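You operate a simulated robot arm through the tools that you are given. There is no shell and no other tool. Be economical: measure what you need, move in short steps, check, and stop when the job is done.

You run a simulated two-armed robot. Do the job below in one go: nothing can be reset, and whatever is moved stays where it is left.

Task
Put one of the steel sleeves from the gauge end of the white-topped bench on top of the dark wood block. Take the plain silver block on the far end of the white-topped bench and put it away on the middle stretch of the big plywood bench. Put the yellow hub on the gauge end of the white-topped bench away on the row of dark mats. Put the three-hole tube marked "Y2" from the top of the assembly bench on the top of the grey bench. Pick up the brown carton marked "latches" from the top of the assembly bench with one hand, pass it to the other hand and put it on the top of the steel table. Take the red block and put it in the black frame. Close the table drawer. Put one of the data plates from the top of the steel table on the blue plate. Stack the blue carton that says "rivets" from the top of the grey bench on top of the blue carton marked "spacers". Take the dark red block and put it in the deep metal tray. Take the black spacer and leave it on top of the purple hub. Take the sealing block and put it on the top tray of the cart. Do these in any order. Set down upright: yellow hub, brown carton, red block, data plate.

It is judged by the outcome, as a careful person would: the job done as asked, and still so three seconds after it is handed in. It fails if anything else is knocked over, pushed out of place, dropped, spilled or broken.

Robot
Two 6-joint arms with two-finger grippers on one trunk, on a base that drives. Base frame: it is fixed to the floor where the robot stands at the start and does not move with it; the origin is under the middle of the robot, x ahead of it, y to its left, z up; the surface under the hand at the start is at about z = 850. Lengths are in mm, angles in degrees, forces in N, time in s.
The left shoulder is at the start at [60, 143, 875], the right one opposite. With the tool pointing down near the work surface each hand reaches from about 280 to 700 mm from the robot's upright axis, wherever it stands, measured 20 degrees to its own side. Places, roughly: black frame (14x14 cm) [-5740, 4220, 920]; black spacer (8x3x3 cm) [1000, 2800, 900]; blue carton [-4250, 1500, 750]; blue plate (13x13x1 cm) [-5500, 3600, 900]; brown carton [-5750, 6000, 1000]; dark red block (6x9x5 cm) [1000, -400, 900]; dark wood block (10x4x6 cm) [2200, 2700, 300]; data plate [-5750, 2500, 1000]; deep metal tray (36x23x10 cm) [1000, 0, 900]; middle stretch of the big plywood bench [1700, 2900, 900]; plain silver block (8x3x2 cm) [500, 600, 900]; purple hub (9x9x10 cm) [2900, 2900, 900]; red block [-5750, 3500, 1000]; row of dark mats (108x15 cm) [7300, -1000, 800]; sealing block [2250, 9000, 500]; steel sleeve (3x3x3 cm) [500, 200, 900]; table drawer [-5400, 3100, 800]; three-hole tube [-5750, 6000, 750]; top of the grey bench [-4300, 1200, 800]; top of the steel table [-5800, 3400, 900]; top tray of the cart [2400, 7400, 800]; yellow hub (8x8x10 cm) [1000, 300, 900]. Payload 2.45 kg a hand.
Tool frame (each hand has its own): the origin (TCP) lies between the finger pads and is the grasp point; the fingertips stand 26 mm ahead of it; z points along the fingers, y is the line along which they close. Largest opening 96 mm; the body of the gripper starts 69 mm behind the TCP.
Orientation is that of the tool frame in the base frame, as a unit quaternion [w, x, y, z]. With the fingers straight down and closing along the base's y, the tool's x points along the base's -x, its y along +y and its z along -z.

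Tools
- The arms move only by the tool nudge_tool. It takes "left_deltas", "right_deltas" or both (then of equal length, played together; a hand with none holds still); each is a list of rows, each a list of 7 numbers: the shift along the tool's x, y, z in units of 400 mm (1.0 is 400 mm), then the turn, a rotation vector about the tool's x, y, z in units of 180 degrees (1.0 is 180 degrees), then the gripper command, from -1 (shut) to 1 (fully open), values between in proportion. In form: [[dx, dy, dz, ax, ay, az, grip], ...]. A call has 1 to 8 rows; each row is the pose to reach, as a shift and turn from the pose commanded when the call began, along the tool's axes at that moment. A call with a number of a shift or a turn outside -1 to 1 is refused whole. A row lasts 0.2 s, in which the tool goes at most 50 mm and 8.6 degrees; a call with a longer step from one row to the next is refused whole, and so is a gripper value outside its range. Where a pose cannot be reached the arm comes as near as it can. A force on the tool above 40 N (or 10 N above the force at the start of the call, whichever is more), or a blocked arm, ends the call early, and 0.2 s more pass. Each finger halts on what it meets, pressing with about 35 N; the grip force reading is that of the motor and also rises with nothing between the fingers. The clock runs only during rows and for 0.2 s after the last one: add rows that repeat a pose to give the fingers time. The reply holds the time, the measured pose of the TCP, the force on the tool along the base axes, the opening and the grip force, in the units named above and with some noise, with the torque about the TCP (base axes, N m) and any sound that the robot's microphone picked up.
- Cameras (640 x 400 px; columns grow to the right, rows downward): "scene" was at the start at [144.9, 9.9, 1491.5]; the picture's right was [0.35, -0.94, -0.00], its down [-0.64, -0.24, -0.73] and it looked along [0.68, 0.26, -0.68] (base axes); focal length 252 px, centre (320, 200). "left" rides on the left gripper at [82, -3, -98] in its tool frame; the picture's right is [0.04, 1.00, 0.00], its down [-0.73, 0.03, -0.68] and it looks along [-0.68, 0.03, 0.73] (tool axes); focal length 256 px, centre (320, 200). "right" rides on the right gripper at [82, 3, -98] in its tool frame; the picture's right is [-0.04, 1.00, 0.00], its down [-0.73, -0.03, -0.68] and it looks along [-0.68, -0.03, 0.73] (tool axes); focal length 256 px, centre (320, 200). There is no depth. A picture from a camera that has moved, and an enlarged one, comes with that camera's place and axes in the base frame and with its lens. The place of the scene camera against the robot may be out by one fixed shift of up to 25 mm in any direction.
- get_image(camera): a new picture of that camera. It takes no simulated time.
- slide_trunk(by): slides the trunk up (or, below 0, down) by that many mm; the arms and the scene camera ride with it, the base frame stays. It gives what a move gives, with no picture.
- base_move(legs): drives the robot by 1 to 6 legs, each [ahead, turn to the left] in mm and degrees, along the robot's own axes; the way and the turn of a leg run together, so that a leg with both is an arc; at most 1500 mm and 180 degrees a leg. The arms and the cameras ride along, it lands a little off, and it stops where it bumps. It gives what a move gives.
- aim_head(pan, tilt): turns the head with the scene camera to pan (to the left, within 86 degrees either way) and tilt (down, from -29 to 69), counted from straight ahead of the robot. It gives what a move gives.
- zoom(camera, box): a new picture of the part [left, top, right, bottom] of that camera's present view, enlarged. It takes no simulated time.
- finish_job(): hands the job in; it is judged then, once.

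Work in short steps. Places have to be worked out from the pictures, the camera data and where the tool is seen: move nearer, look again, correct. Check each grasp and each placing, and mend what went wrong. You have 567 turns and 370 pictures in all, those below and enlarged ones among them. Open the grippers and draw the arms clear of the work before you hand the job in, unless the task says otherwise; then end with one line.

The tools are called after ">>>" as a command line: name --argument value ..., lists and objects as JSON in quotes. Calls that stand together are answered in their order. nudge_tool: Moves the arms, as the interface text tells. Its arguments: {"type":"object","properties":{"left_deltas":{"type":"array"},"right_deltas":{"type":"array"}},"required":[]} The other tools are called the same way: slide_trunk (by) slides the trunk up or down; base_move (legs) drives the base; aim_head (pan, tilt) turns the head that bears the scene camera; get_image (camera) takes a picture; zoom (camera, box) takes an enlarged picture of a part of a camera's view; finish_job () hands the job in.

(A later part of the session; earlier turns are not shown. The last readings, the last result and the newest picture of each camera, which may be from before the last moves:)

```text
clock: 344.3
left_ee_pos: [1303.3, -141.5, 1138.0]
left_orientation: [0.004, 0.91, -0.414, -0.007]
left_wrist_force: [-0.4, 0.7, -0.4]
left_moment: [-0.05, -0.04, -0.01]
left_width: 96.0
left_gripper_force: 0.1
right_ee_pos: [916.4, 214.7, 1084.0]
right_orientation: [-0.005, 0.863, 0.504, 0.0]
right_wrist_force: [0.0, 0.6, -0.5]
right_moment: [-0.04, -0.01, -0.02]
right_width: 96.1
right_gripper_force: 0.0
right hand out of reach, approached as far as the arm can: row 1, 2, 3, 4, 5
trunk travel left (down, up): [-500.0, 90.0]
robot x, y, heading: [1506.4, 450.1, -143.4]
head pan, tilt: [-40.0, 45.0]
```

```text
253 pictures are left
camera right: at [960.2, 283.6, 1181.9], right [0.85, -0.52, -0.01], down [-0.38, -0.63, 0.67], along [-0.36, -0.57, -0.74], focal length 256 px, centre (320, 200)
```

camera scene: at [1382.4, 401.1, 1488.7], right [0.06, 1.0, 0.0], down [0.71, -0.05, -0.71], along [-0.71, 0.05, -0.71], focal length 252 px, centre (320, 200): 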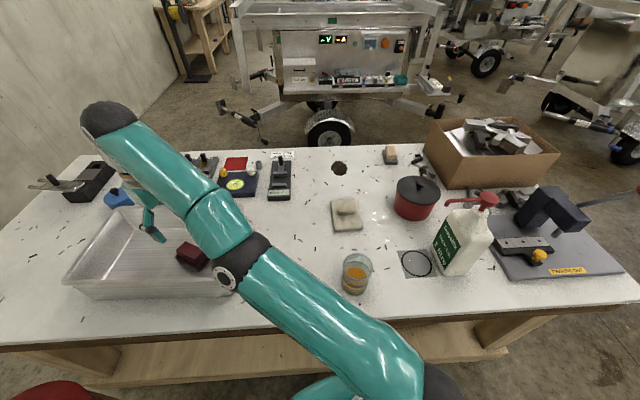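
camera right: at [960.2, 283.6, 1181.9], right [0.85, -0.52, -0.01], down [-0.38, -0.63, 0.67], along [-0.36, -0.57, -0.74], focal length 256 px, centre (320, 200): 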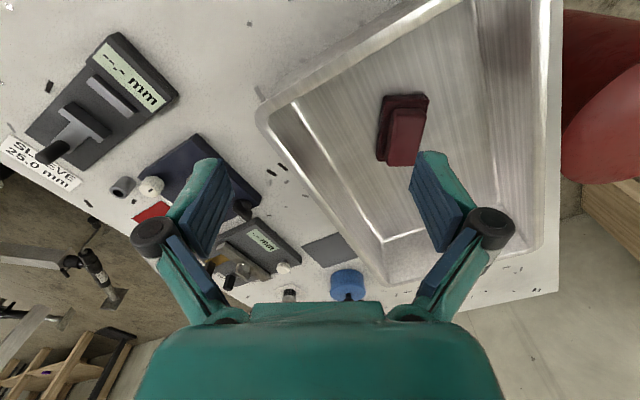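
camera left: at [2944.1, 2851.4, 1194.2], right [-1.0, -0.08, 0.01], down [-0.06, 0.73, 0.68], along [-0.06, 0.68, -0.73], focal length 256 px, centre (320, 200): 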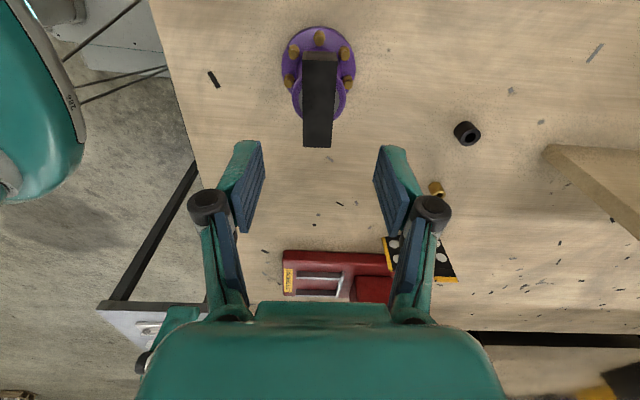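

The arm is caught in an awkward configuration. I lift it and bring it back toward its neutral place.

>>> nudge_tool --right_deltas '[[0.0, 0.0, -0.1, 0, 0, 0, 1], [0.06, 0.033, -0.18, 0, 0, 0, 1], [0.12, 0.066, -0.25, 0, 0, 0, 1], [0.2, 0.11, -0.265, 0, 0, 0, 1], [0.28, 0.154, -0.265, 0, 0, 0, 1], [0.36, 0.198, -0.265, 0, 0, 0, 1]]'

>>> get_image --camera "scene"

```text
clock: 345.7
left_ee_pos: [1305.5, -141.1, 1139.3]
left_orientation: [0.005, 0.91, -0.415, -0.006]
left_wrist_force: [0.3, 0.6, 0.1]
left_moment: [-0.04, 0.01, 0.0]
left_width: 95.9
left_gripper_force: 0.1
right_ee_pos: [1060.2, 304.9, 1190.5]
right_orientation: [-0.006, 0.863, 0.505, -0.001]
right_wrist_force: [-0.9, -0.4, 1.0]
right_moment: [-0.04, 0.02, 0.0]
right_width: 96.1
right_gripper_force: 0.1
right hand out of reach, approached as far as the arm can: row 1, 2, 3
trunk travel left (down, up): [-500.0, 90.0]
robot x, y, heading: [1506.3, 452.3, -143.2]
head pan, tilt: [-40.0, 45.0]
```

```text
252 pictures are left
camera scene: at [1384.2, 402.7, 1488.9], right [0.07, 1.0, 0.0], down [0.71, -0.05, -0.71], along [-0.71, 0.05, -0.71], focal length 252 px, centre (320, 200)
```

scene: 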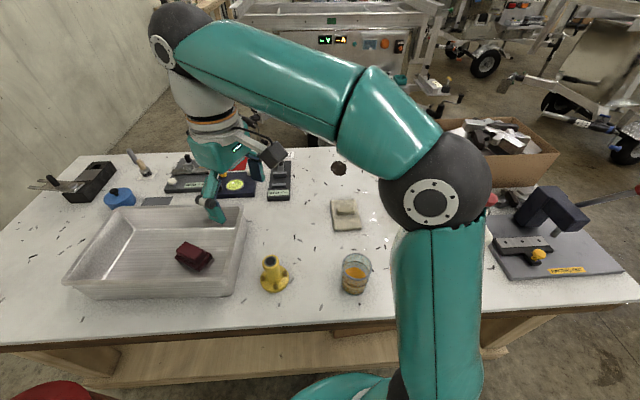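

Good, normal configuration again. Locate the hub from above.

>>> get_image --camera "right"

>>> zoom --camera "scene" --box '[225, 235, 325, 305]'

```text
251 pictures are left
camera right: at [1103.6, 372.9, 1288.5], right [0.85, -0.52, -0.01], down [-0.38, -0.63, 0.68], along [-0.36, -0.57, -0.74], focal length 256 px, centre (320, 200)
```

right: 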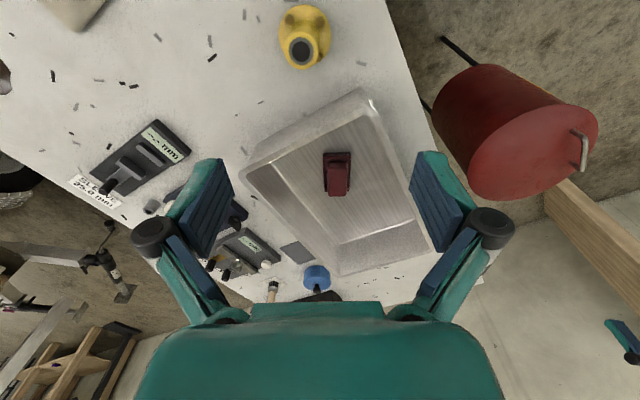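

```text
5.71 times, centred on (275, 270) of scene
camera zoom: at [1384.2, 402.7, 1488.9], right [0.07, 1.0, 0.0], down [0.71, -0.05, -0.71], along [-0.71, 0.05, -0.71], focal length 1440 px, centre (577, -200)
```

zoom: 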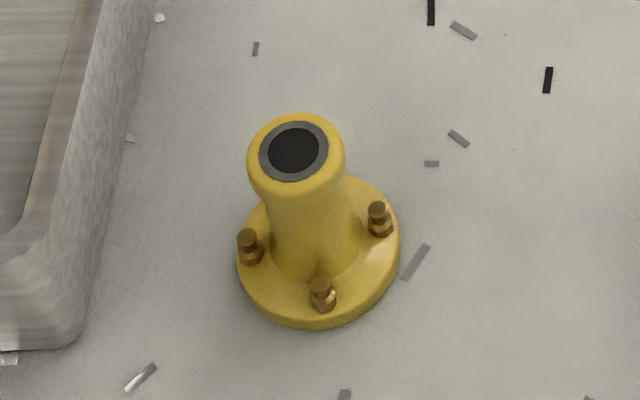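

>>> nudge_tool --right_deltas '[[0.01, -0.03, 0.1, 0, 0, 0, 1], [0.022, -0.058, 0.2, 0, 0, 0, 1], [0.022, -0.058, 0.3, 0, 0, 0, 1], [0.022, -0.058, 0.4, 0, 0, 0, 1], [0.022, -0.058, 0.47, 0, 0, 0, 1]]'

>>> get_image --camera "right"

```text
clock: 346.9
left_ee_pos: [1303.7, -141.0, 1138.1]
left_orientation: [0.005, 0.91, -0.414, -0.007]
left_wrist_force: [-1.3, -0.2, 0.1]
left_moment: [0.0, 0.04, 0.01]
left_width: 96.3
left_gripper_force: 0.0
right_ee_pos: [1040.9, 326.5, 1001.0]
right_orientation: [-0.006, 0.863, 0.505, -0.001]
right_wrist_force: [0.3, -0.7, -0.8]
right_moment: [-0.01, -0.03, 0.0]
right_width: 95.9
right_gripper_force: 0.0
trunk travel left (down, up): [-500.0, 90.0]
robot x, y, heading: [1504.9, 450.5, -143.5]
head pan, tilt: [-40.0, 45.0]
```

```text
249 pictures are left
camera right: at [1084.2, 394.7, 1099.8], right [0.85, -0.52, -0.01], down [-0.38, -0.63, 0.68], along [-0.36, -0.57, -0.74], focal length 256 px, centre (320, 200)
```

right: 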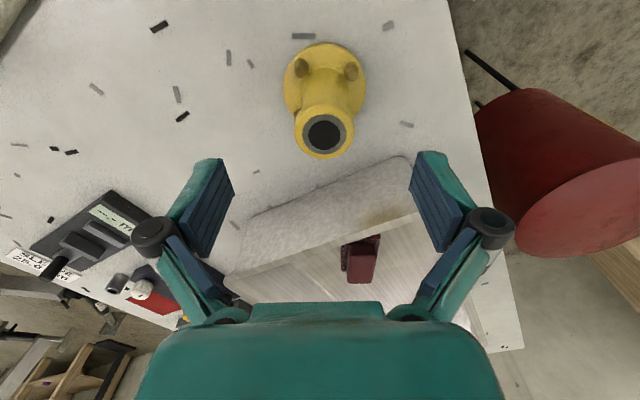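

>>> nudge_tool --right_deltas '[[0.003, 0.006, 0.06, 0, 0, 0, 1], [0.003, 0.006, 0.12, 0, 0, 0, 1], [0.003, 0.006, 0.182, 0, 0, 0, 1], [0.003, 0.006, 0.182, 0, 0, 0, 0.2], [0.003, 0.006, 0.182, 0, 0, 0, -0.5], [0.003, 0.006, 0.182, 0, 0, 0, -1], [0.003, 0.006, 0.182, 0, 0, 0, -1]]'

>>> get_image --camera "right"

```text
clock: 348.5
left_ee_pos: [1304.0, -141.9, 1137.2]
left_orientation: [0.004, 0.91, -0.415, -0.006]
left_wrist_force: [0.1, -0.5, 0.4]
left_moment: [0.0, 0.0, 0.03]
left_width: 96.0
left_gripper_force: 0.1
right_ee_pos: [1040.9, 327.8, 930.4]
right_orientation: [-0.008, 0.863, 0.504, 0.0]
right_wrist_force: [1.4, 0.1, 0.6]
right_moment: [-0.04, -0.09, -0.01]
right_width: 40.4
right_gripper_force: 35.3
trunk travel left (down, up): [-500.0, 90.0]
robot x, y, heading: [1508.7, 451.3, -143.6]
head pan, tilt: [-40.0, 45.0]
```

```text
248 pictures are left
camera right: at [1085.9, 395.9, 1028.5], right [0.85, -0.52, -0.01], down [-0.38, -0.63, 0.67], along [-0.36, -0.57, -0.74], focal length 256 px, centre (320, 200)
```

right: 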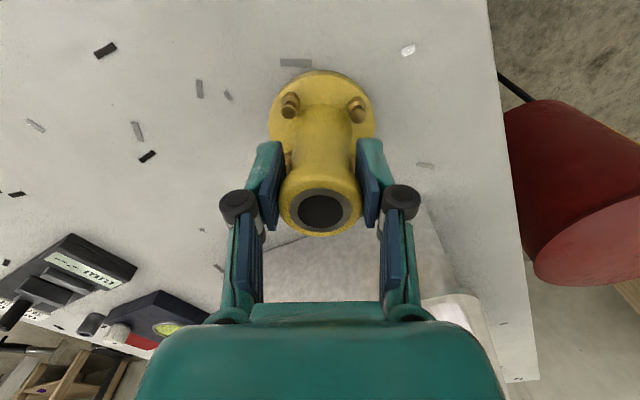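

Gripped at 40 mm. Lift and bring the left hand in.

>>> nudge_tool --right_deltas '[[0, 0, -0.03, 0, 0, 0, -1], [0, 0, -0.08, 0, 0, 0, -1], [0, 0, -0.16, 0, 0, 0, -1], [0, 0, -0.26, 0, 0, 0, -1], [0, 0, -0.36, 0, 0, 0, -1], [0, 0, -0.46, 0, 0, 0, -1], [0, 0, -0.56, 0, 0, 0, -1]]'

>>> get_image --camera "right"

```text
clock: 350.1
left_ee_pos: [1304.0, -140.9, 1136.2]
left_orientation: [0.005, 0.91, -0.415, -0.007]
left_wrist_force: [0.3, 0.0, -0.8]
left_moment: [-0.01, 0.01, -0.06]
left_width: 95.9
left_gripper_force: 0.2
right_ee_pos: [1044.1, 325.2, 1153.7]
right_orientation: [-0.008, 0.863, 0.505, 0.0]
right_wrist_force: [0.0, -0.2, -6.0]
right_moment: [0.04, 0.02, 0.01]
right_width: 40.0
right_gripper_force: 34.7
trunk travel left (down, up): [-500.0, 90.0]
robot x, y, heading: [1505.9, 448.6, -143.7]
head pan, tilt: [-40.0, 45.0]
```

```text
247 pictures are left
camera right: at [1087.4, 393.6, 1252.5], right [0.85, -0.52, -0.01], down [-0.38, -0.63, 0.67], along [-0.36, -0.57, -0.74], focal length 256 px, centre (320, 200)
```

right: 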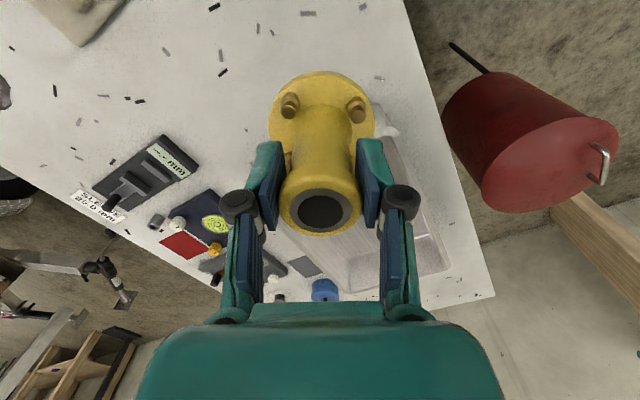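

The hub is held. I back away from the bench and turn toward the row of mats.

>>> base_move --legs '[[-500, 0]]'

>>> base_move --legs '[[0, 28]]'

>>> base_move --legs '[[0, 28]]'

>>> base_move --legs '[[0, 28]]'

>>> base_move --legs '[[0, 28]]'

>>> base_move --legs '[[0, 19]]'

>>> aim_head --pan 0 --tilt 15

>>> get_image --camera "scene"

```text
clock: 353.1
left_ee_pos: [1707.5, 154.5, 1137.2]
left_orientation: [0.004, 0.911, -0.412, -0.007]
left_wrist_force: [0.8, 0.6, 0.3]
left_moment: [-0.02, 0.02, 0.02]
left_width: 95.9
left_gripper_force: 0.1
right_ee_pos: [1443.9, 618.7, 1154.0]
right_orientation: [-0.007, 0.862, 0.507, -0.001]
right_wrist_force: [-0.1, -0.7, -4.7]
right_moment: [0.0, 0.01, 0.02]
right_width: 39.9
right_gripper_force: 34.5
trunk travel left (down, up): [-500.0, 90.0]
robot x, y, heading: [1907.8, 745.8, -143.4]
head pan, tilt: [-40.0, 45.0]
```

```text
clock: 355.0
left_ee_pos: [2006.5, 125.2, 1136.1]
left_orientation: [0.007, 0.983, -0.181, -0.005]
left_wrist_force: [0.0, 0.1, -0.2]
left_moment: [0.02, 0.0, -0.02]
left_width: 96.3
left_gripper_force: 0.0
right_ee_pos: [1556.0, 414.5, 1153.6]
right_orientation: [-0.007, 0.714, 0.7, -0.002]
right_wrist_force: [0.3, -0.7, -5.4]
right_moment: [0.02, 0.04, 0.02]
right_width: 39.9
right_gripper_force: 34.7
trunk travel left (down, up): [-500.0, 90.0]
robot x, y, heading: [1888.2, 753.6, -115.7]
head pan, tilt: [-40.0, 45.0]
```

```text
clock: 357.0
left_ee_pos: [2293.4, 262.0, 1136.4]
left_orientation: [0.007, 0.998, 0.069, -0.004]
left_wrist_force: [0.7, 0.0, -0.4]
left_moment: [0.01, 0.0, 0.01]
left_width: 95.9
left_gripper_force: 0.0
right_ee_pos: [1759.4, 298.3, 1154.7]
right_orientation: [-0.007, 0.518, 0.855, -0.003]
right_wrist_force: [0.2, 0.6, -5.5]
right_moment: [0.02, 0.04, 0.0]
right_width: 40.0
right_gripper_force: 34.7
trunk travel left (down, up): [-500.0, 90.0]
robot x, y, heading: [1863.2, 751.4, -87.0]
head pan, tilt: [-40.0, 45.0]
```

```text
clock: 359.0
left_ee_pos: [2472.6, 524.1, 1138.6]
left_orientation: [0.008, 0.951, 0.309, -0.002]
left_wrist_force: [0.4, -0.4, 0.3]
left_moment: [-0.05, 0.01, -0.03]
left_width: 96.2
left_gripper_force: 0.1
right_ee_pos: [1985.6, 305.0, 1155.2]
right_orientation: [-0.005, 0.295, 0.955, -0.005]
right_wrist_force: [0.6, 0.5, -5.3]
right_moment: [0.03, 0.02, 0.0]
right_width: 39.9
right_gripper_force: 35.0
trunk travel left (down, up): [-500.0, 90.0]
robot x, y, heading: [1841.4, 740.8, -58.6]
head pan, tilt: [-40.0, 45.0]
```

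```text
clock: 360.9
left_ee_pos: [2506.7, 830.5, 1137.9]
left_orientation: [0.009, 0.853, 0.522, 0.001]
left_wrist_force: [0.9, 1.0, 0.0]
left_moment: [-0.02, 0.07, -0.01]
left_width: 96.2
left_gripper_force: 0.1
right_ee_pos: [2168.2, 416.3, 1154.8]
right_orientation: [-0.006, 0.066, 0.998, -0.006]
right_wrist_force: [0.7, 0.3, -5.5]
right_moment: [-0.02, 0.1, 0.0]
right_width: 39.9
right_gripper_force: 34.6
trunk travel left (down, up): [-500.0, 90.0]
robot x, y, heading: [1836.1, 721.1, -32.0]
head pan, tilt: [-40.0, 45.0]
stopped in leg 1: the robot was blocked; the commanded pose is now the measured one
```

```text
clock: 362.6
left_ee_pos: [2438.0, 1037.1, 1141.2]
left_orientation: [0.009, 0.759, 0.651, 0.001]
left_wrist_force: [0.7, 0.3, 0.3]
left_moment: [-0.03, 0.05, 0.02]
left_width: 96.1
left_gripper_force: 0.0
right_ee_pos: [2252.0, 537.1, 1156.3]
right_orientation: [-0.006, -0.097, 0.995, -0.008]
right_wrist_force: [0.6, 1.0, -5.5]
right_moment: [-0.04, 0.04, 0.01]
right_width: 40.1
right_gripper_force: 35.2
trunk travel left (down, up): [-500.0, 90.0]
robot x, y, heading: [1832.6, 707.3, -13.0]
head pan, tilt: [-40.0, 45.0]
stopped in leg 1: the robot was blocked; the commanded pose is now the measured one
```

```text
clock: 363.7
left_ee_pos: [2436.7, 1036.4, 1141.1]
left_orientation: [0.009, 0.758, 0.652, 0.001]
left_wrist_force: [-0.1, -0.9, -0.3]
left_moment: [0.01, -0.02, -0.06]
left_width: 96.1
left_gripper_force: 0.0
right_ee_pos: [2251.6, 535.2, 1156.8]
right_orientation: [-0.004, -0.097, 0.995, -0.006]
right_wrist_force: [0.6, -0.3, -5.6]
right_moment: [0.0, 0.05, -0.01]
right_width: 40.0
right_gripper_force: 35.1
trunk travel left (down, up): [-500.0, 90.0]
robot x, y, heading: [1832.6, 704.9, -12.7]
head pan, tilt: [0.0, 15.0]
```

```text
246 pictures are left
camera scene: at [1988.8, 655.1, 1535.4], right [-0.22, -0.98, 0.0], down [-0.25, 0.06, -0.97], along [0.94, -0.21, -0.26], focal length 252 px, centre (320, 200)
```

scene: 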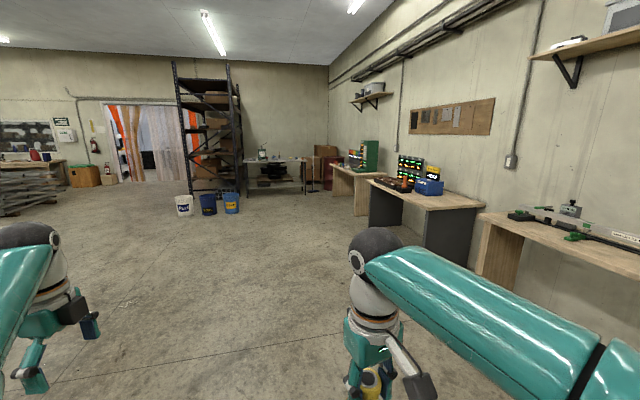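

The path ahead is clear. Drive toward the third wall bench.

>>> base_move --legs '[[1500, 0], [1500, 0], [1400, 0]]'

>>> aim_head --pan -25 --tilt 25

>>> get_image --camera "scene"

```text
clock: 385.1
left_ee_pos: [6737.9, 139.2, 1140.7]
left_orientation: [0.009, 0.749, 0.663, 0.002]
left_wrist_force: [0.1, -0.4, -0.5]
left_moment: [-0.01, 0.0, 0.0]
left_width: 96.0
left_gripper_force: 0.1
right_ee_pos: [6567.8, -366.6, 1156.3]
right_orientation: [-0.004, -0.111, 0.994, -0.005]
right_wrist_force: [0.1, 0.4, -4.4]
right_moment: [0.01, 0.06, -0.01]
right_width: 39.9
right_gripper_force: 34.9
trunk travel left (down, up): [-500.0, 90.0]
robot x, y, heading: [6142.4, -205.9, -11.0]
head pan, tilt: [0.0, 15.0]
```

```text
clock: 385.9
left_ee_pos: [6738.4, 138.6, 1141.3]
left_orientation: [0.009, 0.749, 0.662, 0.002]
left_wrist_force: [0.0, -0.4, -0.5]
left_moment: [0.0, 0.03, -0.02]
left_width: 95.9
left_gripper_force: 0.1
right_ee_pos: [6568.1, -367.8, 1157.7]
right_orientation: [-0.003, -0.111, 0.994, -0.006]
right_wrist_force: [0.2, -0.9, -4.6]
right_moment: [-0.05, 0.07, 0.0]
right_width: 39.8
right_gripper_force: 34.9
trunk travel left (down, up): [-500.0, 90.0]
robot x, y, heading: [6141.1, -205.9, -10.7]
head pan, tilt: [-25.0, 25.0]
```

```text
245 pictures are left
camera scene: at [6284.0, -291.8, 1519.3], right [-0.59, -0.81, 0.0], down [-0.34, 0.25, -0.91], along [0.73, -0.53, -0.42], focal length 252 px, centre (320, 200)
```

scene: 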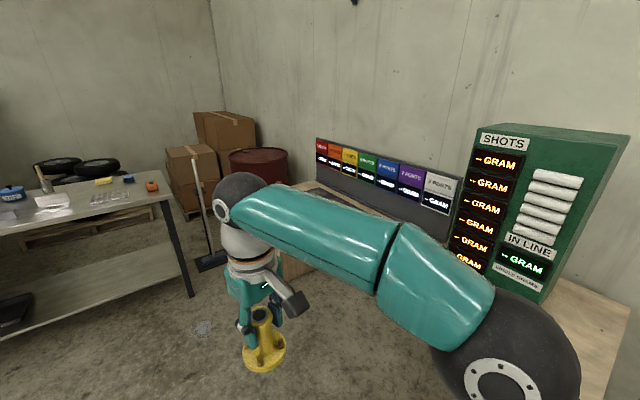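

The mats must be in front of the "points" display. I drive alongside and turn to face the bench.

>>> base_move --legs '[[1080, 0]]'

>>> base_move --legs '[[0, -28]]'

>>> base_move --legs '[[0, -28]]'

>>> base_move --legs '[[0, -23]]'

>>> aim_head --pan 0 --tilt 45

>>> get_image --camera "scene"

```text
clock: 391.6
left_ee_pos: [7806.7, -44.5, 1140.5]
left_orientation: [0.009, 0.741, 0.671, 0.001]
left_wrist_force: [0.2, 0.2, 0.3]
left_moment: [0.02, 0.0, 0.03]
left_width: 96.0
left_gripper_force: 0.0
right_ee_pos: [7646.5, -553.6, 1157.1]
right_orientation: [-0.004, -0.122, 0.993, -0.007]
right_wrist_force: [0.2, 0.4, -5.1]
right_moment: [-0.01, 0.05, 0.0]
right_width: 39.9
right_gripper_force: 34.7
trunk travel left (down, up): [-500.0, 90.0]
robot x, y, heading: [7219.2, -401.9, -9.7]
head pan, tilt: [-25.0, 25.0]
```

```text
clock: 393.3
left_ee_pos: [7896.5, -285.2, 1144.6]
left_orientation: [0.01, 0.855, 0.519, 0.001]
left_wrist_force: [-0.5, -0.3, -0.8]
left_moment: [0.02, -0.02, 0.01]
left_width: 95.6
left_gripper_force: 0.1
right_ee_pos: [7559.1, -700.7, 1156.3]
right_orientation: [-0.006, 0.067, 0.998, -0.006]
right_wrist_force: [-0.7, 0.2, -4.5]
right_moment: [0.02, 0.03, 0.0]
right_width: 39.9
right_gripper_force: 35.6
trunk travel left (down, up): [-500.0, 90.0]
robot x, y, heading: [7227.7, -386.4, -31.6]
head pan, tilt: [-25.0, 25.0]
stopped in leg 1: the robot was blocked; the commanded pose is now the measured one
```

```text
clock: 395.3
left_ee_pos: [7870.5, -604.4, 1144.6]
left_orientation: [0.01, 0.953, 0.304, 0.0]
left_wrist_force: [-1.2, 0.1, -0.4]
left_moment: [0.05, -0.04, 0.02]
left_width: 96.3
left_gripper_force: 0.1
right_ee_pos: [7380.3, -818.4, 1157.6]
right_orientation: [-0.007, 0.3, 0.954, -0.004]
right_wrist_force: [-0.6, -0.8, -5.0]
right_moment: [0.03, 0.06, 0.02]
right_width: 40.1
right_gripper_force: 35.0
trunk travel left (down, up): [-500.0, 90.0]
robot x, y, heading: [7243.4, -373.9, -58.9]
head pan, tilt: [-25.0, 25.0]
stopped in leg 1: the robot was blocked; the commanded pose is now the measured one
```

```text
clock: 397.0
left_ee_pos: [7733.5, -832.9, 1143.5]
left_orientation: [0.009, 0.994, 0.109, -0.002]
left_wrist_force: [0.1, 0.3, -0.9]
left_moment: [0.02, 0.02, 0.01]
left_width: 96.2
left_gripper_force: 0.0
right_ee_pos: [7198.5, -839.5, 1159.6]
right_orientation: [-0.007, 0.483, 0.876, -0.003]
right_wrist_force: [0.1, 0.0, -5.3]
right_moment: [0.07, 0.02, 0.01]
right_width: 39.9
right_gripper_force: 34.9
trunk travel left (down, up): [-500.0, 90.0]
robot x, y, heading: [7267.6, -378.3, -81.5]
head pan, tilt: [-25.0, 25.0]
```

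```text
clock: 397.9
left_ee_pos: [7733.3, -832.8, 1143.8]
left_orientation: [0.009, 0.994, 0.109, -0.003]
left_wrist_force: [-0.9, 0.2, -0.4]
left_moment: [0.05, -0.01, -0.01]
left_width: 95.9
left_gripper_force: 0.0
right_ee_pos: [7199.2, -837.8, 1158.6]
right_orientation: [-0.007, 0.483, 0.875, -0.002]
right_wrist_force: [-0.5, -0.6, -5.5]
right_moment: [0.01, 0.0, -0.01]
right_width: 39.8
right_gripper_force: 34.8
trunk travel left (down, up): [-500.0, 90.0]
robot x, y, heading: [7264.9, -373.9, -81.6]
head pan, tilt: [0.0, 45.0]
```

```text
244 pictures are left
camera scene: at [7291.8, -536.7, 1488.7], right [-0.99, -0.14, 0.0], down [-0.1, 0.7, -0.71], along [0.1, -0.7, -0.71], focal length 252 px, centre (320, 200)
```

scene: 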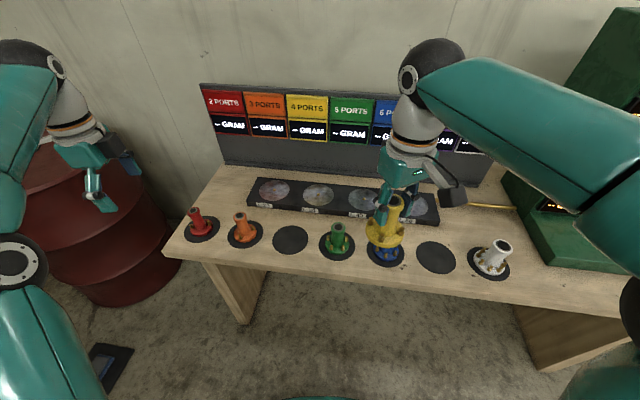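

The empty mat under the yellow "4 ports" sign (third from left, ≈[7455,−985]) is clearly the yellow hub's place. I shift the base to the left (+x) so the right hand can reach it.

>>> base_move --legs '[[-150, 0], [0, 25]]'

>>> base_move --legs '[[0, 25], [360, 0]]'

>>> base_move --legs '[[0, -25]]'

>>> base_move --legs '[[0, -30]]'

>>> get_image --camera "scene"

```text
clock: 400.7
left_ee_pos: [7860.5, -439.5, 1143.9]
left_orientation: [0.01, 0.947, 0.321, 0.0]
left_wrist_force: [-0.3, 0.0, -0.3]
left_moment: [-0.01, 0.0, -0.02]
left_width: 96.0
left_gripper_force: 0.0
right_ee_pos: [7377.3, -670.6, 1158.8]
right_orientation: [-0.007, 0.283, 0.959, -0.005]
right_wrist_force: [0.3, -0.7, -4.9]
right_moment: [0.01, 0.05, -0.02]
right_width: 40.0
right_gripper_force: 35.0
trunk travel left (down, up): [-500.0, 90.0]
robot x, y, heading: [7223.5, -239.1, -56.5]
head pan, tilt: [0.0, 45.0]
```

```text
clock: 402.6
left_ee_pos: [7890.9, -163.4, 1144.2]
left_orientation: [0.01, 0.859, 0.512, 0.001]
left_wrist_force: [0.8, 0.2, -0.1]
left_moment: [0.0, 0.06, 0.0]
left_width: 96.2
left_gripper_force: 0.2
right_ee_pos: [7545.6, -571.4, 1160.1]
right_orientation: [-0.008, 0.075, 0.997, -0.007]
right_wrist_force: [1.0, 0.0, -5.5]
right_moment: [-0.02, 0.03, 0.02]
right_width: 39.6
right_gripper_force: 35.2
trunk travel left (down, up): [-500.0, 90.0]
robot x, y, heading: [7214.0, -254.1, -32.2]
head pan, tilt: [0.0, 45.0]
stopped in leg 1: the robot was blocked; the commanded pose is now the measured one
```

```text
clock: 404.6
left_ee_pos: [7864.4, -456.8, 1146.8]
left_orientation: [0.011, 0.949, 0.315, 0.001]
left_wrist_force: [0.2, 0.0, 0.1]
left_moment: [0.0, 0.0, 0.0]
left_width: 95.9
left_gripper_force: 0.0
right_ee_pos: [7380.0, -681.6, 1161.5]
right_orientation: [-0.008, 0.289, 0.957, -0.004]
right_wrist_force: [-0.7, -1.3, -5.2]
right_moment: [0.06, 0.01, -0.01]
right_width: 39.8
right_gripper_force: 34.6
trunk travel left (down, up): [-500.0, 90.0]
robot x, y, heading: [7233.5, -242.4, -57.1]
head pan, tilt: [0.0, 45.0]
stopped in leg 1: the robot was blocked; the commanded pose is now the measured one
```

```text
clock: 406.6
left_ee_pos: [7672.2, -746.0, 1146.4]
left_orientation: [0.009, 0.998, 0.058, -0.003]
left_wrist_force: [-0.1, -0.5, -0.7]
left_moment: [0.01, -0.02, 0.01]
left_width: 96.2
left_gripper_force: 0.1
right_ee_pos: [7138.9, -697.6, 1161.0]
right_orientation: [-0.008, 0.528, 0.849, -0.001]
right_wrist_force: [0.3, -0.2, -5.5]
right_moment: [0.04, 0.05, 0.02]
right_width: 39.7
right_gripper_force: 34.8
trunk travel left (down, up): [-500.0, 90.0]
robot x, y, heading: [7257.3, -242.2, -87.2]
head pan, tilt: [0.0, 45.0]
```

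```text
243 pictures are left
camera scene: at [7271.8, -405.2, 1488.6], right [-1.0, -0.05, 0.0], down [-0.04, 0.71, -0.71], along [0.04, -0.71, -0.71], focal length 252 px, centre (320, 200)
```

scene: 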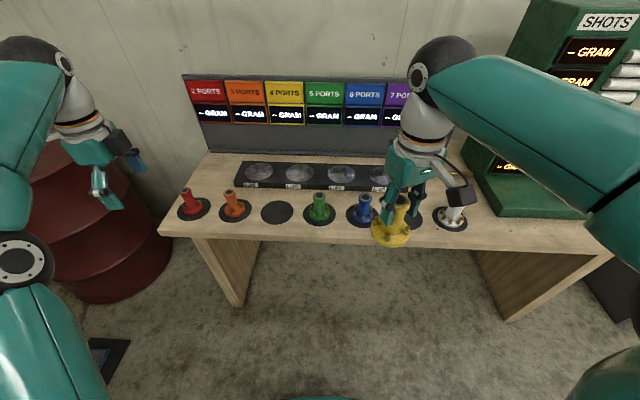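

The drive leg was skipped by the false block; I redo the sidestep with separate calls.

>>> base_move --legs '[[0, 28]]'

>>> base_move --legs '[[0, 28]]'

>>> base_move --legs '[[350, 0]]'

>>> base_move --legs '[[0, -28]]'

>>> base_move --legs '[[0, -28]]'

>>> get_image --camera "scene"

```text
clock: 408.6
left_ee_pos: [7857.8, -493.2, 1147.4]
left_orientation: [0.01, 0.955, 0.295, 0.0]
left_wrist_force: [0.4, -0.7, -0.7]
left_moment: [0.03, 0.02, 0.02]
left_width: 96.1
left_gripper_force: 0.1
right_ee_pos: [7364.0, -697.4, 1160.8]
right_orientation: [-0.008, 0.308, 0.951, -0.004]
right_wrist_force: [0.7, -0.2, -5.7]
right_moment: [0.02, 0.08, -0.02]
right_width: 39.7
right_gripper_force: 35.2
trunk travel left (down, up): [-500.0, 90.0]
robot x, y, heading: [7235.1, -253.1, -59.1]
head pan, tilt: [0.0, 45.0]
```

```text
clock: 410.4
left_ee_pos: [7902.2, -204.5, 1147.3]
left_orientation: [0.012, 0.867, 0.498, 0.001]
left_wrist_force: [0.8, -0.1, -0.5]
left_moment: [-0.02, 0.07, -0.03]
left_width: 96.2
left_gripper_force: 0.1
right_ee_pos: [7545.9, -602.9, 1161.7]
right_orientation: [-0.009, 0.091, 0.996, -0.007]
right_wrist_force: [1.4, 1.4, -6.0]
right_moment: [-0.01, 0.06, 0.01]
right_width: 39.6
right_gripper_force: 35.1
trunk travel left (down, up): [-500.0, 90.0]
robot x, y, heading: [7224.2, -268.0, -33.4]
head pan, tilt: [0.0, 45.0]
stopped in leg 1: the robot was blocked; the commanded pose is now the measured one
```

```text
clock: 412.7
left_ee_pos: [8197.5, -396.4, 1148.1]
left_orientation: [0.011, 0.866, 0.501, 0.003]
left_wrist_force: [0.0, -0.7, -0.5]
left_moment: [0.04, 0.03, 0.02]
left_width: 96.0
left_gripper_force: 0.1
right_ee_pos: [7843.4, -795.1, 1162.9]
right_orientation: [-0.008, 0.09, 0.996, -0.005]
right_wrist_force: [-0.2, -0.3, -5.4]
right_moment: [0.03, 0.04, -0.03]
right_width: 39.7
right_gripper_force: 34.9
trunk travel left (down, up): [-500.0, 90.0]
robot x, y, heading: [7526.9, -462.3, -32.8]
head pan, tilt: [0.0, 45.0]
```

```text
clock: 414.6
left_ee_pos: [8159.6, -699.4, 1150.6]
left_orientation: [0.012, 0.956, 0.293, 0.0]
left_wrist_force: [0.5, -0.8, 0.7]
left_moment: [0.02, -0.05, -0.01]
left_width: 96.0
left_gripper_force: 0.1
right_ee_pos: [7665.8, -902.4, 1163.2]
right_orientation: [-0.009, 0.312, 0.95, -0.004]
right_wrist_force: [-0.7, 0.6, -6.0]
right_moment: [0.05, 0.01, -0.02]
right_width: 39.6
right_gripper_force: 35.1
trunk travel left (down, up): [-500.0, 90.0]
robot x, y, heading: [7540.9, -456.6, -59.3]
head pan, tilt: [0.0, 45.0]
stopped in leg 1: the robot was blocked; the commanded pose is now the measured one
```

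```text
clock: 416.5
left_ee_pos: [7975.5, -960.7, 1148.9]
left_orientation: [0.012, 0.998, 0.055, -0.003]
left_wrist_force: [0.5, -0.1, -0.8]
left_moment: [0.0, -0.02, 0.0]
left_width: 96.0
left_gripper_force: 0.1
right_ee_pos: [7443.3, -909.8, 1163.4]
right_orientation: [-0.009, 0.53, 0.848, -0.002]
right_wrist_force: [-0.5, -0.1, -5.5]
right_moment: [0.06, 0.04, -0.01]
right_width: 39.8
right_gripper_force: 34.9
trunk travel left (down, up): [-500.0, 90.0]
robot x, y, heading: [7566.2, -452.5, -86.6]
head pan, tilt: [0.0, 45.0]
```

```text
242 pictures are left
camera scene: at [7580.0, -616.9, 1488.6], right [-1.0, -0.06, 0.0], down [-0.04, 0.71, -0.71], along [0.04, -0.7, -0.71], focal length 252 px, centre (320, 200)
```

scene: 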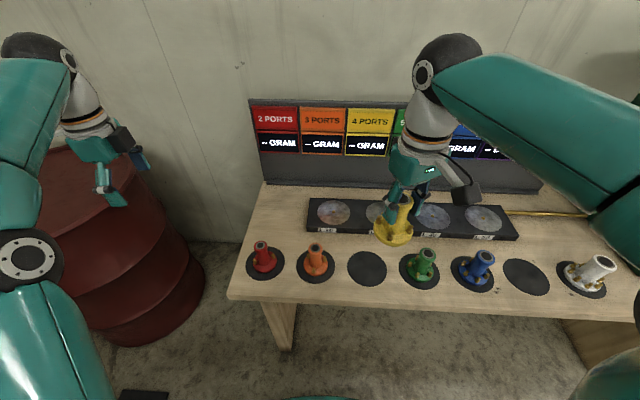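

>>> get_image --camera "right"

```text
241 pictures are left
camera right: at [7413.1, -836.1, 1262.0], right [0.92, 0.4, -0.01], down [0.31, -0.68, 0.67], along [0.26, -0.62, -0.74], focal length 256 px, centre (320, 200)
```

right: 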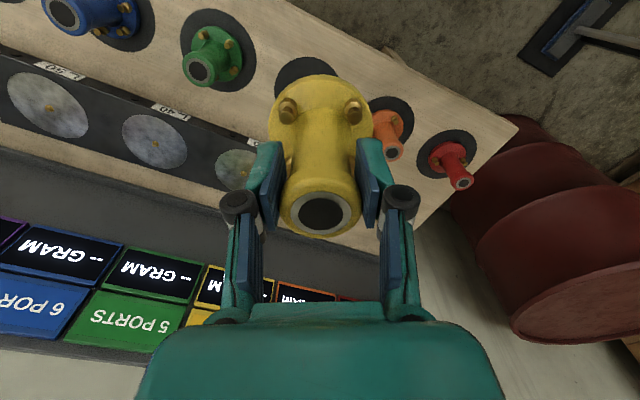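

The row's spacing (155 mm) implies the bench top is at z≈800, and the yellow mat at ≈[7452,−995]. I move over it and go down partway.

>>> nudge_tool --right_deltas '[[-0.05, -0.018, 0.07, 0, 0, 0, -1], [-0.1, -0.037, 0.15, 0, 0, 0, -1], [-0.15, -0.055, 0.23, 0, 0, 0, -1], [-0.2, -0.073, 0.31, 0, 0, 0, -1], [-0.2, -0.073, 0.41, 0, 0, 0, -1], [-0.2, -0.073, 0.5, 0, 0, 0, -1]]'

>>> get_image --camera "right"

>>> get_image --camera "scene"

```text
clock: 417.9
left_ee_pos: [7975.1, -960.9, 1149.8]
left_orientation: [0.012, 0.998, 0.055, -0.002]
left_wrist_force: [-0.4, 0.5, -0.1]
left_moment: [0.05, 0.01, -0.03]
left_width: 95.8
left_gripper_force: 0.1
right_ee_pos: [7448.0, -992.9, 962.3]
right_orientation: [-0.009, 0.53, 0.848, -0.001]
right_wrist_force: [1.1, -0.2, -6.2]
right_moment: [0.05, 0.0, -0.01]
right_width: 39.8
right_gripper_force: 35.5
trunk travel left (down, up): [-500.0, 90.0]
robot x, y, heading: [7562.4, -453.0, -87.1]
head pan, tilt: [0.0, 45.0]
```

```text
240 pictures are left
camera right: at [7417.7, -918.8, 1060.7], right [0.92, 0.4, -0.01], down [0.31, -0.68, 0.67], along [0.26, -0.62, -0.74], focal length 256 px, centre (320, 200)
```

right: 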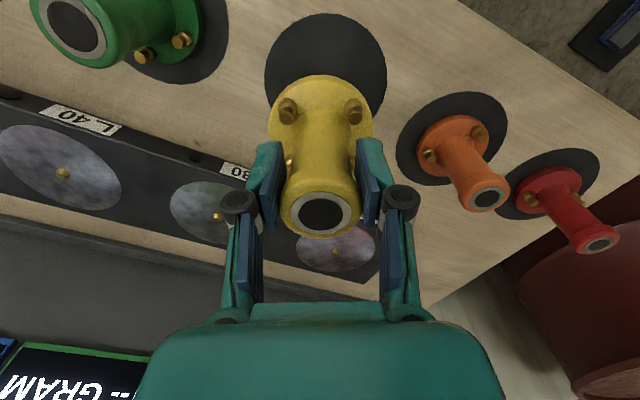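

```text
239 pictures are left
camera scene: at [7579.7, -617.2, 1488.6], right [-1.0, -0.06, 0.0], down [-0.04, 0.71, -0.71], along [0.04, -0.7, -0.71], focal length 252 px, centre (320, 200)
```

scene: 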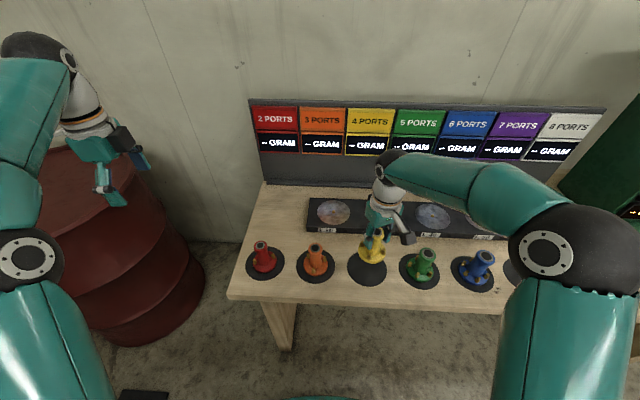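

Centre of the mat ≈[7448,−985]. Adjust and lower to contact.

>>> nudge_tool --right_deltas '[[0.018, 0.009, 0.08, 0, 0, 0, -1], [0.018, 0.009, 0.15, 0, 0, 0, -1], [0.018, 0.009, 0.175, 0, 0, 0, -1], [0.018, 0.009, 0.185, 0, 0, 0, -1], [0.018, 0.009, 0.193, 0, 0, 0, -1], [0.018, 0.009, 0.2, 0, 0, 0, -1]]'

```text
clock: 419.3
left_ee_pos: [7976.9, -960.7, 1150.0]
left_orientation: [0.011, 0.998, 0.054, -0.003]
left_wrist_force: [-0.2, -0.1, -0.4]
left_moment: [0.01, -0.02, 0.01]
left_width: 95.9
left_gripper_force: 0.0
right_ee_pos: [7449.0, -984.5, 884.3]
right_orientation: [-0.011, 0.53, 0.848, -0.001]
right_wrist_force: [-0.8, 0.2, -4.6]
right_moment: [0.05, 0.0, 0.0]
right_width: 39.6
right_gripper_force: 34.9
trunk travel left (down, up): [-500.0, 90.0]
robot x, y, heading: [7565.1, -454.1, -86.8]
head pan, tilt: [0.0, 45.0]
```

>>> nudge_tool --right_deltas '[[0, 0, 0.007, 0, 0, 0, -1], [0, 0, 0.014, 0, 0, 0, -1], [0, 0, 0.02, 0, 0, 0, -1]]'

```text
clock: 420.1
left_ee_pos: [7976.1, -958.2, 1151.4]
left_orientation: [0.012, 0.998, 0.055, -0.003]
left_wrist_force: [0.8, -0.1, 0.9]
left_moment: [0.03, 0.01, -0.02]
left_width: 95.9
left_gripper_force: 0.1
right_ee_pos: [7447.1, -985.1, 877.4]
right_orientation: [-0.007, 0.531, 0.847, -0.006]
right_wrist_force: [-6.0, -1.5, 25.6]
right_moment: [-0.29, -0.08, -0.25]
right_width: 40.2
right_gripper_force: 34.6
trunk travel left (down, up): [-500.0, 90.0]
robot x, y, heading: [7568.3, -454.3, -87.1]
head pan, tilt: [0.0, 45.0]
```

Contact. Ease off, open, and rise straight up.

>>> nudge_tool --right_deltas '[[0, 0, -0.006, 0, 0, 0, -1], [0, 0, -0.006, 0, 0, 0, 0], [0, 0, -0.006, 0, 0, 0, 0.35], [0, 0, -0.006, 0, 0, 0, 0.35], [0, 0, -0.08, 0, 0, 0, 0.35], [0, 0, -0.18, 0, 0, 0, 0.35], [0, 0, -0.3, 0, 0, 0, 0.35], [0, 0, -0.42, 0, 0, 0, 0.35]]'

>>> get_image --camera "right"

```text
clock: 421.9
left_ee_pos: [7976.0, -959.4, 1150.5]
left_orientation: [0.012, 0.998, 0.055, -0.003]
left_wrist_force: [-0.1, 0.8, -0.5]
left_moment: [-0.01, -0.01, -0.03]
left_width: 96.1
left_gripper_force: 0.0
right_ee_pos: [7450.6, -983.5, 1043.4]
right_orientation: [-0.01, 0.529, 0.849, -0.002]
right_wrist_force: [-0.1, -0.1, 0.3]
right_moment: [-0.01, 0.01, 0.0]
right_width: 64.7
right_gripper_force: 0.0
trunk travel left (down, up): [-500.0, 90.0]
robot x, y, heading: [7564.9, -455.7, -86.9]
head pan, tilt: [0.0, 45.0]
```

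```text
238 pictures are left
camera right: at [7420.4, -910.2, 1142.7], right [0.92, 0.4, -0.01], down [0.31, -0.68, 0.67], along [0.26, -0.62, -0.74], focal length 256 px, centre (320, 200)
```

right: 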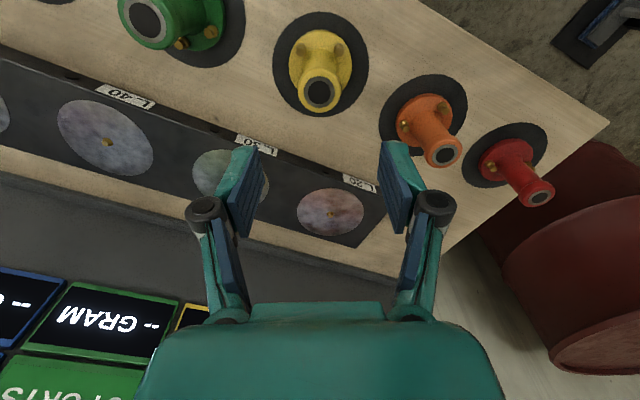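

The yellow hub stands on its mat. I raise the hand, back up and turn toward the far side of the hall for the sealing block.

>>> nudge_tool --left_deltas '[[0.02, -0.06, 0, 0, 0, 0, 1], [0.04, -0.12, 0, 0, 0, 0, 1], [0.06, -0.18, 0, 0, 0, 0, 1], [0.08, -0.24, 0, 0, 0, 0, 1]]' --right_deltas '[[0.03, 0, -0.07, 0, 0, 0, 1], [0.06, 0, -0.14, 0, 0, 0, 1], [0.1, 0, -0.2, 0, 0, 0, 1], [0.15, 0, -0.25, 0, 0, 0, 1]]'

>>> base_move --legs '[[-450, 0]]'

>>> base_move --legs '[[0, -70]]'

>>> base_move --legs '[[0, -67]]'

```text
clock: 422.9
left_ee_pos: [8000.2, -859.5, 1146.2]
left_orientation: [0.012, 0.998, 0.055, -0.003]
left_wrist_force: [0.5, 0.6, -0.3]
left_moment: [-0.02, 0.0, -0.01]
left_width: 96.1
left_gripper_force: 0.0
right_ee_pos: [7425.7, -929.3, 1146.0]
right_orientation: [-0.01, 0.529, 0.849, -0.003]
right_wrist_force: [-0.6, -0.3, -1.3]
right_moment: [-0.03, 0.03, -0.06]
right_width: 96.0
right_gripper_force: 0.1
trunk travel left (down, up): [-500.0, 90.0]
robot x, y, heading: [7563.4, -455.4, -86.8]
head pan, tilt: [0.0, 45.0]
```

```text
clock: 425.7
left_ee_pos: [7976.0, -405.8, 1146.7]
left_orientation: [0.012, 0.998, 0.06, -0.002]
left_wrist_force: [-0.3, 0.0, 0.3]
left_moment: [-0.02, -0.02, -0.01]
left_width: 95.9
left_gripper_force: 0.1
right_ee_pos: [7402.4, -481.7, 1145.6]
right_orientation: [-0.009, 0.526, 0.85, -0.003]
right_wrist_force: [-0.4, 0.2, 0.0]
right_moment: [-0.04, 0.0, 0.01]
right_width: 96.0
right_gripper_force: 0.0
trunk travel left (down, up): [-500.0, 90.0]
robot x, y, heading: [7539.6, -5.4, -86.2]
head pan, tilt: [0.0, 45.0]
```

```text
clock: 429.6
left_ee_pos: [7304.7, -552.3, 1150.8]
left_orientation: [0.01, 0.852, -0.524, -0.008]
left_wrist_force: [0.4, 1.1, 0.5]
left_moment: [-0.04, -0.02, 0.02]
left_width: 96.1
left_gripper_force: 0.1
right_ee_pos: [7040.8, -38.9, 1146.2]
right_orientation: [-0.008, 0.919, 0.394, 0.005]
right_wrist_force: [0.2, 0.6, 0.5]
right_moment: [-0.1, 0.04, 0.02]
right_width: 96.0
right_gripper_force: 0.1
trunk travel left (down, up): [-500.0, 90.0]
robot x, y, heading: [7558.2, -50.6, -156.7]
head pan, tilt: [0.0, 45.0]
stopped in leg 1: the robot was blocked; the commanded pose is now the measured one
```

```text
clock: 433.5
left_ee_pos: [6997.3, -10.1, 1149.3]
left_orientation: [-0.004, -0.417, 0.909, 0.01]
left_wrist_force: [0.6, 0.7, 0.8]
left_moment: [-0.06, 0.06, 0.01]
left_width: 95.9
left_gripper_force: 0.0
right_ee_pos: [7369.8, 430.8, 1145.9]
right_orientation: [-0.002, 0.983, -0.182, 0.006]
right_wrist_force: [0.4, -0.1, -0.4]
right_moment: [-0.01, 0.07, 0.0]
right_width: 96.0
right_gripper_force: 0.0
trunk travel left (down, up): [-500.0, 90.0]
robot x, y, heading: [7526.6, -81.5, 136.1]
head pan, tilt: [0.0, 45.0]
stopped in leg 1: the robot was blocked; the commanded pose is now the measured one
```

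>>> aim_head --pan 0 --tilt 12

>>> get_image --camera "scene"

```text
clock: 434.4
left_ee_pos: [6993.9, -13.0, 1148.4]
left_orientation: [-0.002, -0.417, 0.909, 0.012]
left_wrist_force: [-0.5, 0.6, 0.0]
left_moment: [0.02, -0.05, -0.01]
left_width: 96.1
left_gripper_force: 0.1
right_ee_pos: [7367.0, 427.3, 1147.8]
right_orientation: [-0.006, 0.983, -0.181, 0.008]
right_wrist_force: [0.3, 1.1, 0.2]
right_moment: [0.01, -0.03, 0.02]
right_width: 95.8
right_gripper_force: 0.0
trunk travel left (down, up): [-500.0, 90.0]
robot x, y, heading: [7521.7, -84.3, 136.0]
head pan, tilt: [0.0, 12.0]
```

```text
237 pictures are left
camera scene: at [7419.4, 4.5, 1540.4], right [0.7, 0.72, 0.0], down [0.15, -0.15, -0.98], along [-0.7, 0.68, -0.21], focal length 252 px, centre (320, 200)
```

scene: 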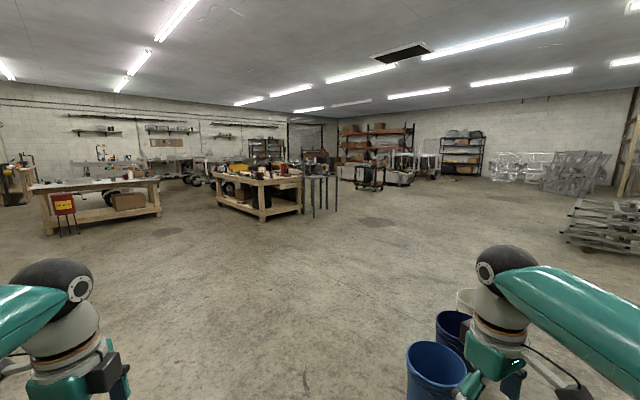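

Blue buckets stand to the right of my line, so I keep heading 136° first, then turn toward the cart.

>>> base_move --legs '[[1500, 0], [1100, 0], [0, -20]]'

>>> base_move --legs '[[1500, 0], [1500, 0], [1500, 0]]'

>>> aim_head --pan 0 --tilt 22

>>> get_image --camera "scene"

```text
clock: 448.6
left_ee_pos: [5107.7, 1903.4, 1148.7]
left_orientation: [-0.001, -0.276, 0.961, 0.011]
left_wrist_force: [0.2, -0.3, -0.3]
left_moment: [0.02, 0.01, -0.01]
left_width: 96.1
left_gripper_force: 0.1
right_ee_pos: [5595.5, 2214.1, 1146.4]
right_orientation: [-0.004, 0.945, -0.326, 0.008]
right_wrist_force: [-0.2, 0.9, -0.1]
right_moment: [0.0, 0.03, 0.01]
right_width: 95.8
right_gripper_force: 0.2
trunk travel left (down, up): [-500.0, 90.0]
robot x, y, heading: [5581.0, 1668.6, 118.7]
head pan, tilt: [0.0, 12.0]
```

```text
clock: 470.1
left_ee_pos: [2953.9, 5787.0, 1147.5]
left_orientation: [-0.002, -0.29, 0.957, 0.011]
left_wrist_force: [0.3, 0.2, -1.0]
left_moment: [-0.03, 0.0, 0.01]
left_width: 96.1
left_gripper_force: 0.1
right_ee_pos: [3432.3, 6110.9, 1148.8]
right_orientation: [-0.004, 0.95, -0.313, 0.008]
right_wrist_force: [-0.6, -0.2, 0.0]
right_moment: [-0.01, 0.0, -0.02]
right_width: 96.0
right_gripper_force: 0.1
trunk travel left (down, up): [-500.0, 90.0]
robot x, y, heading: [3429.4, 5565.4, 120.2]
head pan, tilt: [0.0, 12.0]
```

```text
clock: 470.9
left_ee_pos: [2953.6, 5786.1, 1148.9]
left_orientation: [0.0, -0.29, 0.957, 0.012]
left_wrist_force: [-0.7, -0.4, 0.1]
left_moment: [-0.01, -0.04, 0.02]
left_width: 96.1
left_gripper_force: 0.1
right_ee_pos: [3430.2, 6110.2, 1148.0]
right_orientation: [-0.004, 0.95, -0.313, 0.008]
right_wrist_force: [0.0, -0.2, -1.0]
right_moment: [0.0, 0.02, 0.0]
right_width: 96.1
right_gripper_force: 0.0
trunk travel left (down, up): [-500.0, 90.0]
robot x, y, heading: [3435.2, 5569.5, 120.2]
head pan, tilt: [0.0, 22.0]
```

```text
236 pictures are left
camera scene: at [3362.1, 5681.7, 1524.3], right [0.86, 0.5, 0.0], down [0.19, -0.32, -0.93], along [-0.47, 0.8, -0.37], focal length 252 px, centre (320, 200)
```

scene: 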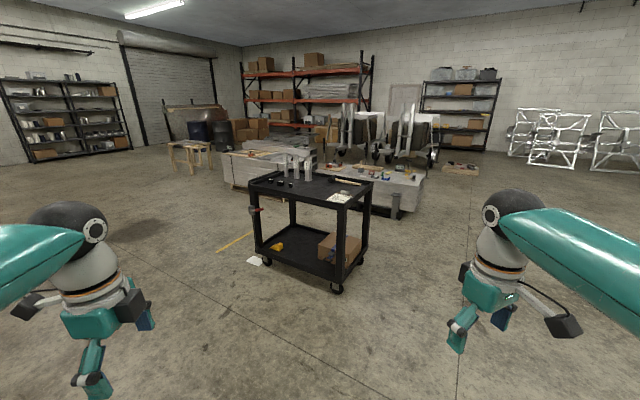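

>>> zoom --camera "scene" --box '[200, 120, 440, 270]'

```text
2.67 times, centred on (320, 195) of scene
camera zoom: at [3362.1, 5681.7, 1524.3], right [0.86, 0.5, 0.0], down [0.19, -0.32, -0.93], along [-0.47, 0.8, -0.37], focal length 672 px, centre (320, 213)
```

zoom: 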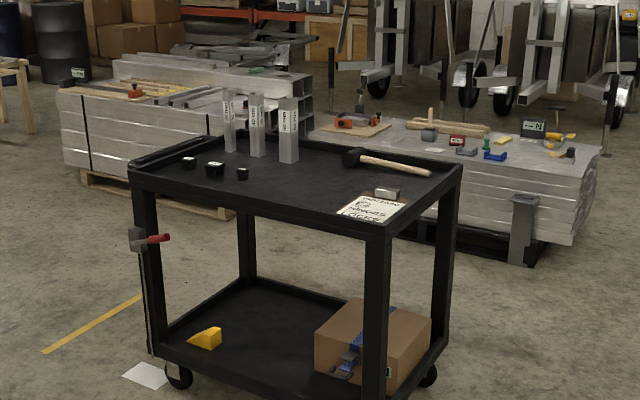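

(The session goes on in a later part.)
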